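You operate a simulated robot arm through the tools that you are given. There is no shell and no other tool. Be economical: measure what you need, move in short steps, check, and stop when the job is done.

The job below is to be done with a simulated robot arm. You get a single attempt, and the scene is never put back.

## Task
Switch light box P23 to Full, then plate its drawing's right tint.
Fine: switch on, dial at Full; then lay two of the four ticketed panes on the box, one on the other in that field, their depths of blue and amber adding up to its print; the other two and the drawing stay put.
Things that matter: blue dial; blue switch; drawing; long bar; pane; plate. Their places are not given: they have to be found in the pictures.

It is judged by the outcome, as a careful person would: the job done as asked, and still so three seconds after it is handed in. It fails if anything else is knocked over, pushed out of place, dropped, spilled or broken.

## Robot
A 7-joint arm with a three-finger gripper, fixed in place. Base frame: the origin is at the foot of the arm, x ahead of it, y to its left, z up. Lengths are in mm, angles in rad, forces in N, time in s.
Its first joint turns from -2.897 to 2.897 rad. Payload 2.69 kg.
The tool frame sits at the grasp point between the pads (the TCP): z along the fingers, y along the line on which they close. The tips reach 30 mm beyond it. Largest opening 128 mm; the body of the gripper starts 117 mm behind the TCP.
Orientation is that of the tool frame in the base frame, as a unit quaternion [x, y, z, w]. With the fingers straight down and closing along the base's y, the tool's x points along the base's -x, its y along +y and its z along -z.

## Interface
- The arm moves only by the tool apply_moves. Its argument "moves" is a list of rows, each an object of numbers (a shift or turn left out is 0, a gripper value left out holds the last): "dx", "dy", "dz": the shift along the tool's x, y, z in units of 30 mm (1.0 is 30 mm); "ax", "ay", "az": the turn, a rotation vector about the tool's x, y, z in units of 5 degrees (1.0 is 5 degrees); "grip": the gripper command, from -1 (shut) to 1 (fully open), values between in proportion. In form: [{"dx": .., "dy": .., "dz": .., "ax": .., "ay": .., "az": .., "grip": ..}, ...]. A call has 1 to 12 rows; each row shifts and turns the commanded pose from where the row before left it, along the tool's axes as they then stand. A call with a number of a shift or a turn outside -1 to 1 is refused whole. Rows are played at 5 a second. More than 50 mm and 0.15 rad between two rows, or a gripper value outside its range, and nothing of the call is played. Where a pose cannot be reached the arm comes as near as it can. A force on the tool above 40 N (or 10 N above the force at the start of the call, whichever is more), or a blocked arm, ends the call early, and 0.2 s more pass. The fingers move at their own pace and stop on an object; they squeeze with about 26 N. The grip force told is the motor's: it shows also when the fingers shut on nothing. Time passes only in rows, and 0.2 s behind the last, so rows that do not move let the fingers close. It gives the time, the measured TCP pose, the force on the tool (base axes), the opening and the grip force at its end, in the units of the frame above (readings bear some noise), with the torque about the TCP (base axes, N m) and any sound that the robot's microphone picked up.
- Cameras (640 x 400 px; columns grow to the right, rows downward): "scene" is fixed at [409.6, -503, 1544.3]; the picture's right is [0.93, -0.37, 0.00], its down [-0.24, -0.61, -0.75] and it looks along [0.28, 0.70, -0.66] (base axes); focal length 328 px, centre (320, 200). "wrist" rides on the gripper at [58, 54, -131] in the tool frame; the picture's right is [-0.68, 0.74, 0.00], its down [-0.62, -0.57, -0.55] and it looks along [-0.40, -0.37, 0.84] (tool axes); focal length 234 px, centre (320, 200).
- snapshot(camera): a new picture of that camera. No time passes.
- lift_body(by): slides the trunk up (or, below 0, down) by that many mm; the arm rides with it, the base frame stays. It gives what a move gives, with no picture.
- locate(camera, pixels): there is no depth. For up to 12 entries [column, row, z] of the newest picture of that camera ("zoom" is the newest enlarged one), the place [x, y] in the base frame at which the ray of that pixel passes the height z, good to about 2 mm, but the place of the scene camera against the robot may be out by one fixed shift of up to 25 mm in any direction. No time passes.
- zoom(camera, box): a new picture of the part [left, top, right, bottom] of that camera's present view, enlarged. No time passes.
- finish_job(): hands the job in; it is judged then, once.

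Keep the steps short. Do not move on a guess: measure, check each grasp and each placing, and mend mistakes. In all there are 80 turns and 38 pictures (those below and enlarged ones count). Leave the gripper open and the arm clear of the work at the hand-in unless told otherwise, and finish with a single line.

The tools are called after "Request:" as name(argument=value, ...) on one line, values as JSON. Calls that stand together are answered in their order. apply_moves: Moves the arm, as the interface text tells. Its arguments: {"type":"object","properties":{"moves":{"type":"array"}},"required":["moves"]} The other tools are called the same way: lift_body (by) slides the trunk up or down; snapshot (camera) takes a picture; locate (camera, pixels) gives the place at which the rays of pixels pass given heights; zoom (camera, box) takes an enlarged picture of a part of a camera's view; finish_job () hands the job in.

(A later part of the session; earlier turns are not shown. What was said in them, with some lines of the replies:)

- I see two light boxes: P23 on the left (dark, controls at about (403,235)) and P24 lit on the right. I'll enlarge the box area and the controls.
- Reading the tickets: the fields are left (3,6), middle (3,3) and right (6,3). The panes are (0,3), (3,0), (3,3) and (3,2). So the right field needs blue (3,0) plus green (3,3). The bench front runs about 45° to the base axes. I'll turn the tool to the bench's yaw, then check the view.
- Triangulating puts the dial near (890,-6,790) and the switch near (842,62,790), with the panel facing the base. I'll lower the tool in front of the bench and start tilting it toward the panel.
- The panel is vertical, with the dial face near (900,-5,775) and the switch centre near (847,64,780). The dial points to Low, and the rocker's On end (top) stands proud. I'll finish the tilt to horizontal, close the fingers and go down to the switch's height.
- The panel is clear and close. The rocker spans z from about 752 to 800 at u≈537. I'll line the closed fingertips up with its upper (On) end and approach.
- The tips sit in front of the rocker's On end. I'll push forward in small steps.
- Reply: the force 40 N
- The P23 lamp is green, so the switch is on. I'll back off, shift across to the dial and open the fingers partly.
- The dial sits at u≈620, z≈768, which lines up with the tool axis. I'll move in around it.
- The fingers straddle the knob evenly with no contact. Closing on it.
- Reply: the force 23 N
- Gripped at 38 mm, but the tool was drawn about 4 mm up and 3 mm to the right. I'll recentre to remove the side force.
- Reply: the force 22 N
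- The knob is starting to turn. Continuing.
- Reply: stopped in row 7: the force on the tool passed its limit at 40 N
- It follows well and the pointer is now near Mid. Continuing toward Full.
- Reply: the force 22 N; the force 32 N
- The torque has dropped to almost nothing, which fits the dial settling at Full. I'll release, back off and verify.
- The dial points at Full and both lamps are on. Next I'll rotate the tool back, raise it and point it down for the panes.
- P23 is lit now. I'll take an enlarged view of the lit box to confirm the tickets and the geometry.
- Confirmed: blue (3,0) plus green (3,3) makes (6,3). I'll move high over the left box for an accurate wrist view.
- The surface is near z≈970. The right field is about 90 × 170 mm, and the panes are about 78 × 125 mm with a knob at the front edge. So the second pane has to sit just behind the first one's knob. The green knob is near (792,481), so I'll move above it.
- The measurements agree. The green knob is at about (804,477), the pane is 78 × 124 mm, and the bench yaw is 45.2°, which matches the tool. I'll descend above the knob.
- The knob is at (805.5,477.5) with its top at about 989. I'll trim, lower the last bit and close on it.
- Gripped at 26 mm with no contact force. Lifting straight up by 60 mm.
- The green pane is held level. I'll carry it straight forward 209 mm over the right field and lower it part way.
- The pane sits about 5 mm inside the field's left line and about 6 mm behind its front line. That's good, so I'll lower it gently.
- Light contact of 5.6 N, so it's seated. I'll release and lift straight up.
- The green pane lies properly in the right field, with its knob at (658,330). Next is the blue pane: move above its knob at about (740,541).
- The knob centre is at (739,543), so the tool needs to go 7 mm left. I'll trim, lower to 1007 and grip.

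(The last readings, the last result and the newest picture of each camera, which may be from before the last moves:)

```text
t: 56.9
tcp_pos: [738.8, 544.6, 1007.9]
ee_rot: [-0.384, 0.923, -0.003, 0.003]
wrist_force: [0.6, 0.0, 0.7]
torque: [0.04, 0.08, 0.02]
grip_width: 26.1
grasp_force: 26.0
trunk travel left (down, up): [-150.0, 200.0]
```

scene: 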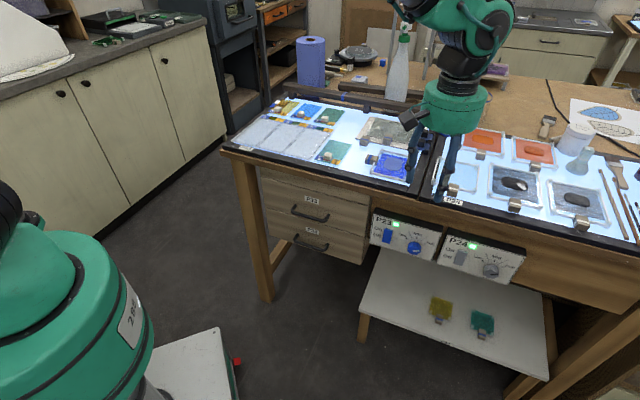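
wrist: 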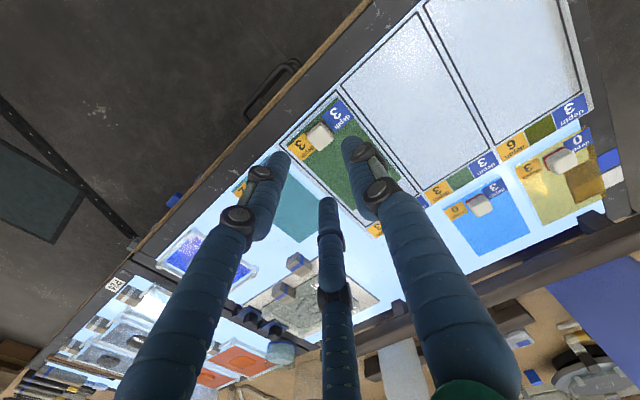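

Gripped. I'll lift 70 mm, carry it over the field behind the green knob and lower part way.

Request:
apply_moves(moves=[{"dz": -0.3}, {"dz": -0.6}, {"dz": -0.7}, {"dz": -0.7}, {"dx": 0.84, "dy": -0.45}, {"dx": 0.84, "dy": -0.45}, {"dx": 0.84, "dy": -0.45}, {"dx": 0.84, "dy": -0.45}, {"dx": 0.84, "dy": -0.45}, {"dx": 0.84, "dy": -0.46}, {"dx": 0.83, "dy": -0.46}, {}])

Request:
apply_moves(moves=[{"dz": 0.6}, {"dz": 0.6}, {}])

Request:
zoom(camera="wrist", box=[230, 80, 450, 260])

```text
t: 59.5
tcp_pos: [679.4, 351.4, 1075.9]
ee_rot: [-0.384, 0.923, -0.003, 0.003]
wrist_force: [0.1, 0.3, -1.2]
torque: [0.01, 0.03, 0.0]
grip_width: 26.4
grasp_force: 26.1
trunk travel left (down, up): [-150.0, 200.0]
```

```text
t: 60.3
tcp_pos: [680.2, 355.1, 1040.4]
ee_rot: [-0.384, 0.923, -0.002, 0.004]
wrist_force: [-0.7, -0.2, -0.8]
torque: [-0.01, 0.09, 0.01]
grip_width: 26.3
grasp_force: 25.9
trunk travel left (down, up): [-150.0, 200.0]
```

```text
2.22 times, centred on (340, 170) of wrist
```

zoom: 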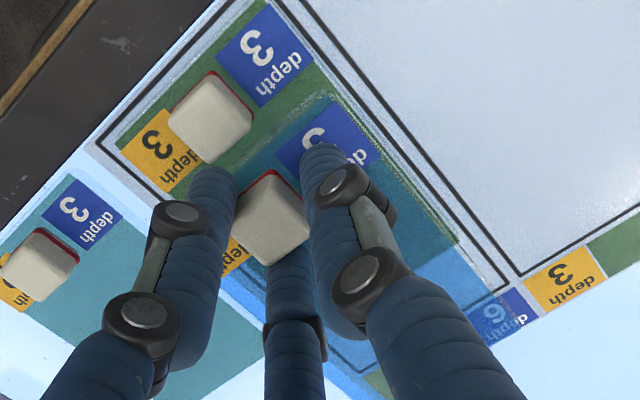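

Request:
locate(camera="zoom", pixels=[[330, 95, 1006], [515, 315, 1006], [517, 274, 971], [320, 38, 971], [492, 298, 971], [270, 0, 975], [210, 118, 991]])

```text
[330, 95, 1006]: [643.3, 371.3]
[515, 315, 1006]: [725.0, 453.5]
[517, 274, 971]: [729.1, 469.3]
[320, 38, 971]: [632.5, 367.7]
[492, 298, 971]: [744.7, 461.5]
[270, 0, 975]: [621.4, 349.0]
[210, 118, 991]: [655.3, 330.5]
```

The blue pane's front edge is 7 mm behind the green knob and its back edge is 8 mm inside the field. I'll shift it 3 mm right to centre it, then lower it gently.

Request:
apply_moves(moves=[{"dy": -0.09}, {"dz": 0.4}, {"dz": 0.3}, {"dz": 0.1}, {"dz": 0.05}, {"dz": 0.04}, {}])

```text
t: 61.2
tcp_pos: [685.1, 353.7, 1026.0]
ee_rot: [-0.384, 0.923, -0.003, 0.009]
wrist_force: [2.8, 1.3, 13.3]
torque: [-0.27, 0.08, 0.02]
grip_width: 26.3
grasp_force: 25.5
trunk travel left (down, up): [-150.0, 200.0]
stopped in row 4: the force on the tool passed its limit at 46 N (the readings are from after the stop); the commanded pose is now the measured one
```

It stopped about 15 mm too high, which is roughly knob height, so something is touching early. I'll ease up a little and look.

Request:
apply_moves(moves=[{"dz": -0.15}, {}])

Request:
zoom(camera="wrist", box=[210, 70, 450, 270])

```text
t: 61.8
tcp_pos: [683.3, 353.2, 1026.2]
ee_rot: [-0.384, 0.923, -0.002, 0.005]
wrist_force: [-0.7, -0.2, -1.0]
torque: [-0.03, 0.05, -0.01]
grip_width: 26.2
grasp_force: 26.1
trunk travel left (down, up): [-150.0, 200.0]
```

```text
2.00 times, centred on (330, 170) of wrist
```

zoom: 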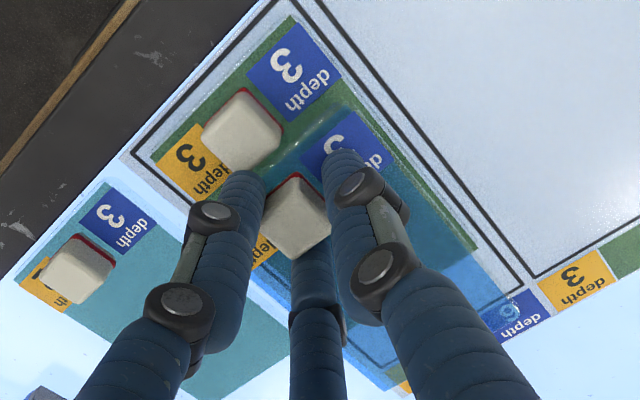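

Request:
locate(camera="zoom", pixels=[[347, 104, 992], [475, 245, 992], [302, 152, 992], [265, 165, 992], [243, 128, 990], [285, 133, 990], [240, 172, 990], [200, 128, 990], [300, 222, 1010], [330, 208, 1010], [292, 15, 975], [135, 155, 971]])

```text
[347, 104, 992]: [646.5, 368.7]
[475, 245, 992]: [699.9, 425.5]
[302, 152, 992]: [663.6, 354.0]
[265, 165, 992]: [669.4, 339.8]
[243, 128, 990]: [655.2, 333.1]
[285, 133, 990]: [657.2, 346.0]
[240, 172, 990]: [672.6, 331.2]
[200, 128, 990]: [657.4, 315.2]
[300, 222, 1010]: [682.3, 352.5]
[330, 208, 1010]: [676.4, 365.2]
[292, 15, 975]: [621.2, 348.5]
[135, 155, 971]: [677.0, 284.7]
```

The contact was on the back edge of the green knob, because the glass extends a few mm in front of the blue ticket. I'll raise it, shift 5 mm back and lower in small steps.

Request:
apply_moves(moves=[{"dz": -0.2}, {"dx": -0.17}, {}, {"dz": 0.2}, {"dz": 0.12}, {"dz": 0.12}, {"dz": 0.08}, {}])

```text
t: 63.6
tcp_pos: [687.2, 357.2, 1017.3]
ee_rot: [-0.383, 0.924, -0.002, 0.006]
wrist_force: [0.2, -0.7, -1.5]
torque: [-0.02, 0.07, -0.01]
grip_width: 26.2
grasp_force: 26.2
trunk travel left (down, up): [-150.0, 200.0]
```

It's past the knob with no contact. Lowering the last few mm.

Request:
apply_moves(moves=[{"dz": 0.07}, {"dz": 0.05}, {"dz": 0.04}, {}])

```text
t: 64.6
tcp_pos: [686.4, 356.1, 1015.1]
ee_rot: [-0.384, 0.923, -0.003, 0.008]
wrist_force: [1.6, 0.8, 23.4]
torque: [-0.2, -0.17, 0.07]
grip_width: 26.7
grasp_force: 26.0
trunk travel left (down, up): [-150.0, 200.0]
```

Seated at 1015, with the force close under the tool. I'll ease off slightly, release and lift.

Request:
apply_moves(moves=[{"dz": -0.06}, {}, {"grip": -0.35}, {}, {"dz": -0.5}, {"dz": -0.8}, {"dz": -1}, {"dz": -1}, {}])

Request:
snapshot(camera="wrist")

```text
t: 66.6
tcp_pos: [683.9, 355.9, 1111.8]
ee_rot: [-0.384, 0.923, -0.003, 0.006]
wrist_force: [-0.4, -1.0, 0.5]
torque: [0.0, -0.05, -0.01]
grip_width: 41.8
grasp_force: 0.1
trunk travel left (down, up): [-150.0, 200.0]
```

```text
1 pictures are left
```

wrist: 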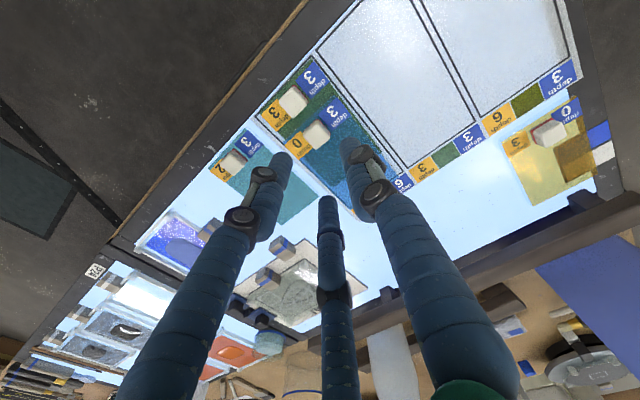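

Request:
locate(camera="wrist", pixels=[[317, 132, 997], [293, 99, 990], [336, 98, 980], [284, 147, 980], [312, 56, 974], [260, 112, 974], [406, 167, 971], [313, 50, 971]])

Request:
apply_moves(moves=[{"dz": -1, "grip": 0.5}, {"dz": -1}, {"dz": -0.5, "dx": 1}, {"dx": 1}, {"dx": 1}, {"dx": 1}, {"dx": 1}, {"dx": 1}, {"dx": 1}, {}])

Request:
zoom(camera="scene", box=[220, 80, 460, 270])

```text
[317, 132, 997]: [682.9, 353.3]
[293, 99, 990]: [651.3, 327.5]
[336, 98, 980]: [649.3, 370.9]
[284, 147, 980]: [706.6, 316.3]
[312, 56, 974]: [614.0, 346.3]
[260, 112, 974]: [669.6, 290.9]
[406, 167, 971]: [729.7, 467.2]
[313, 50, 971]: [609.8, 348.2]
```

```text
t: 68.8
tcp_pos: [537.1, 207.3, 1190.0]
ee_rot: [-0.384, 0.923, -0.003, 0.006]
wrist_force: [-0.1, -0.3, -0.2]
torque: [0.03, -0.04, 0.0]
grip_width: 96.0
grasp_force: 0.0
trunk travel left (down, up): [-150.0, 200.0]
```

```text
2.11 times, centred on (340, 175) of scene
```

zoom: 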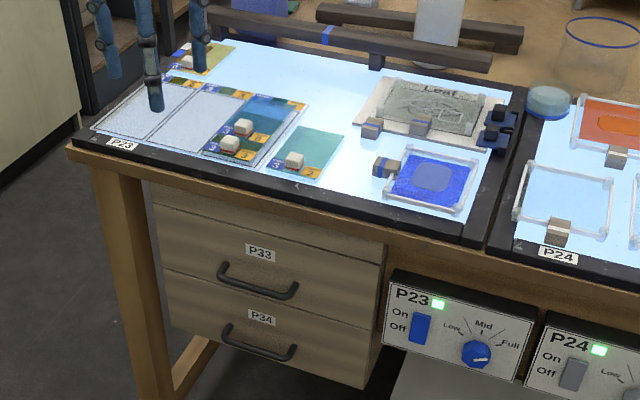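

The enlarged scene picture shows the P23 lamp green, the dial at Full, and the blue pane on the green one in the right field. The teal pane, drawing and plates look undisturbed. The amber pane is only partly visible behind the fingers, but the arm never went near it. The arm is clear and the gripper open, so I'm handing in.

Request:
finish_job()

```text
The job is handed in.
```

P23 is on with its dial at Full, and the blue (3,0) pane lies on the green (3,3) pane in the drawing's right field (6,3), the blue one set back to clear the green pane's knob.
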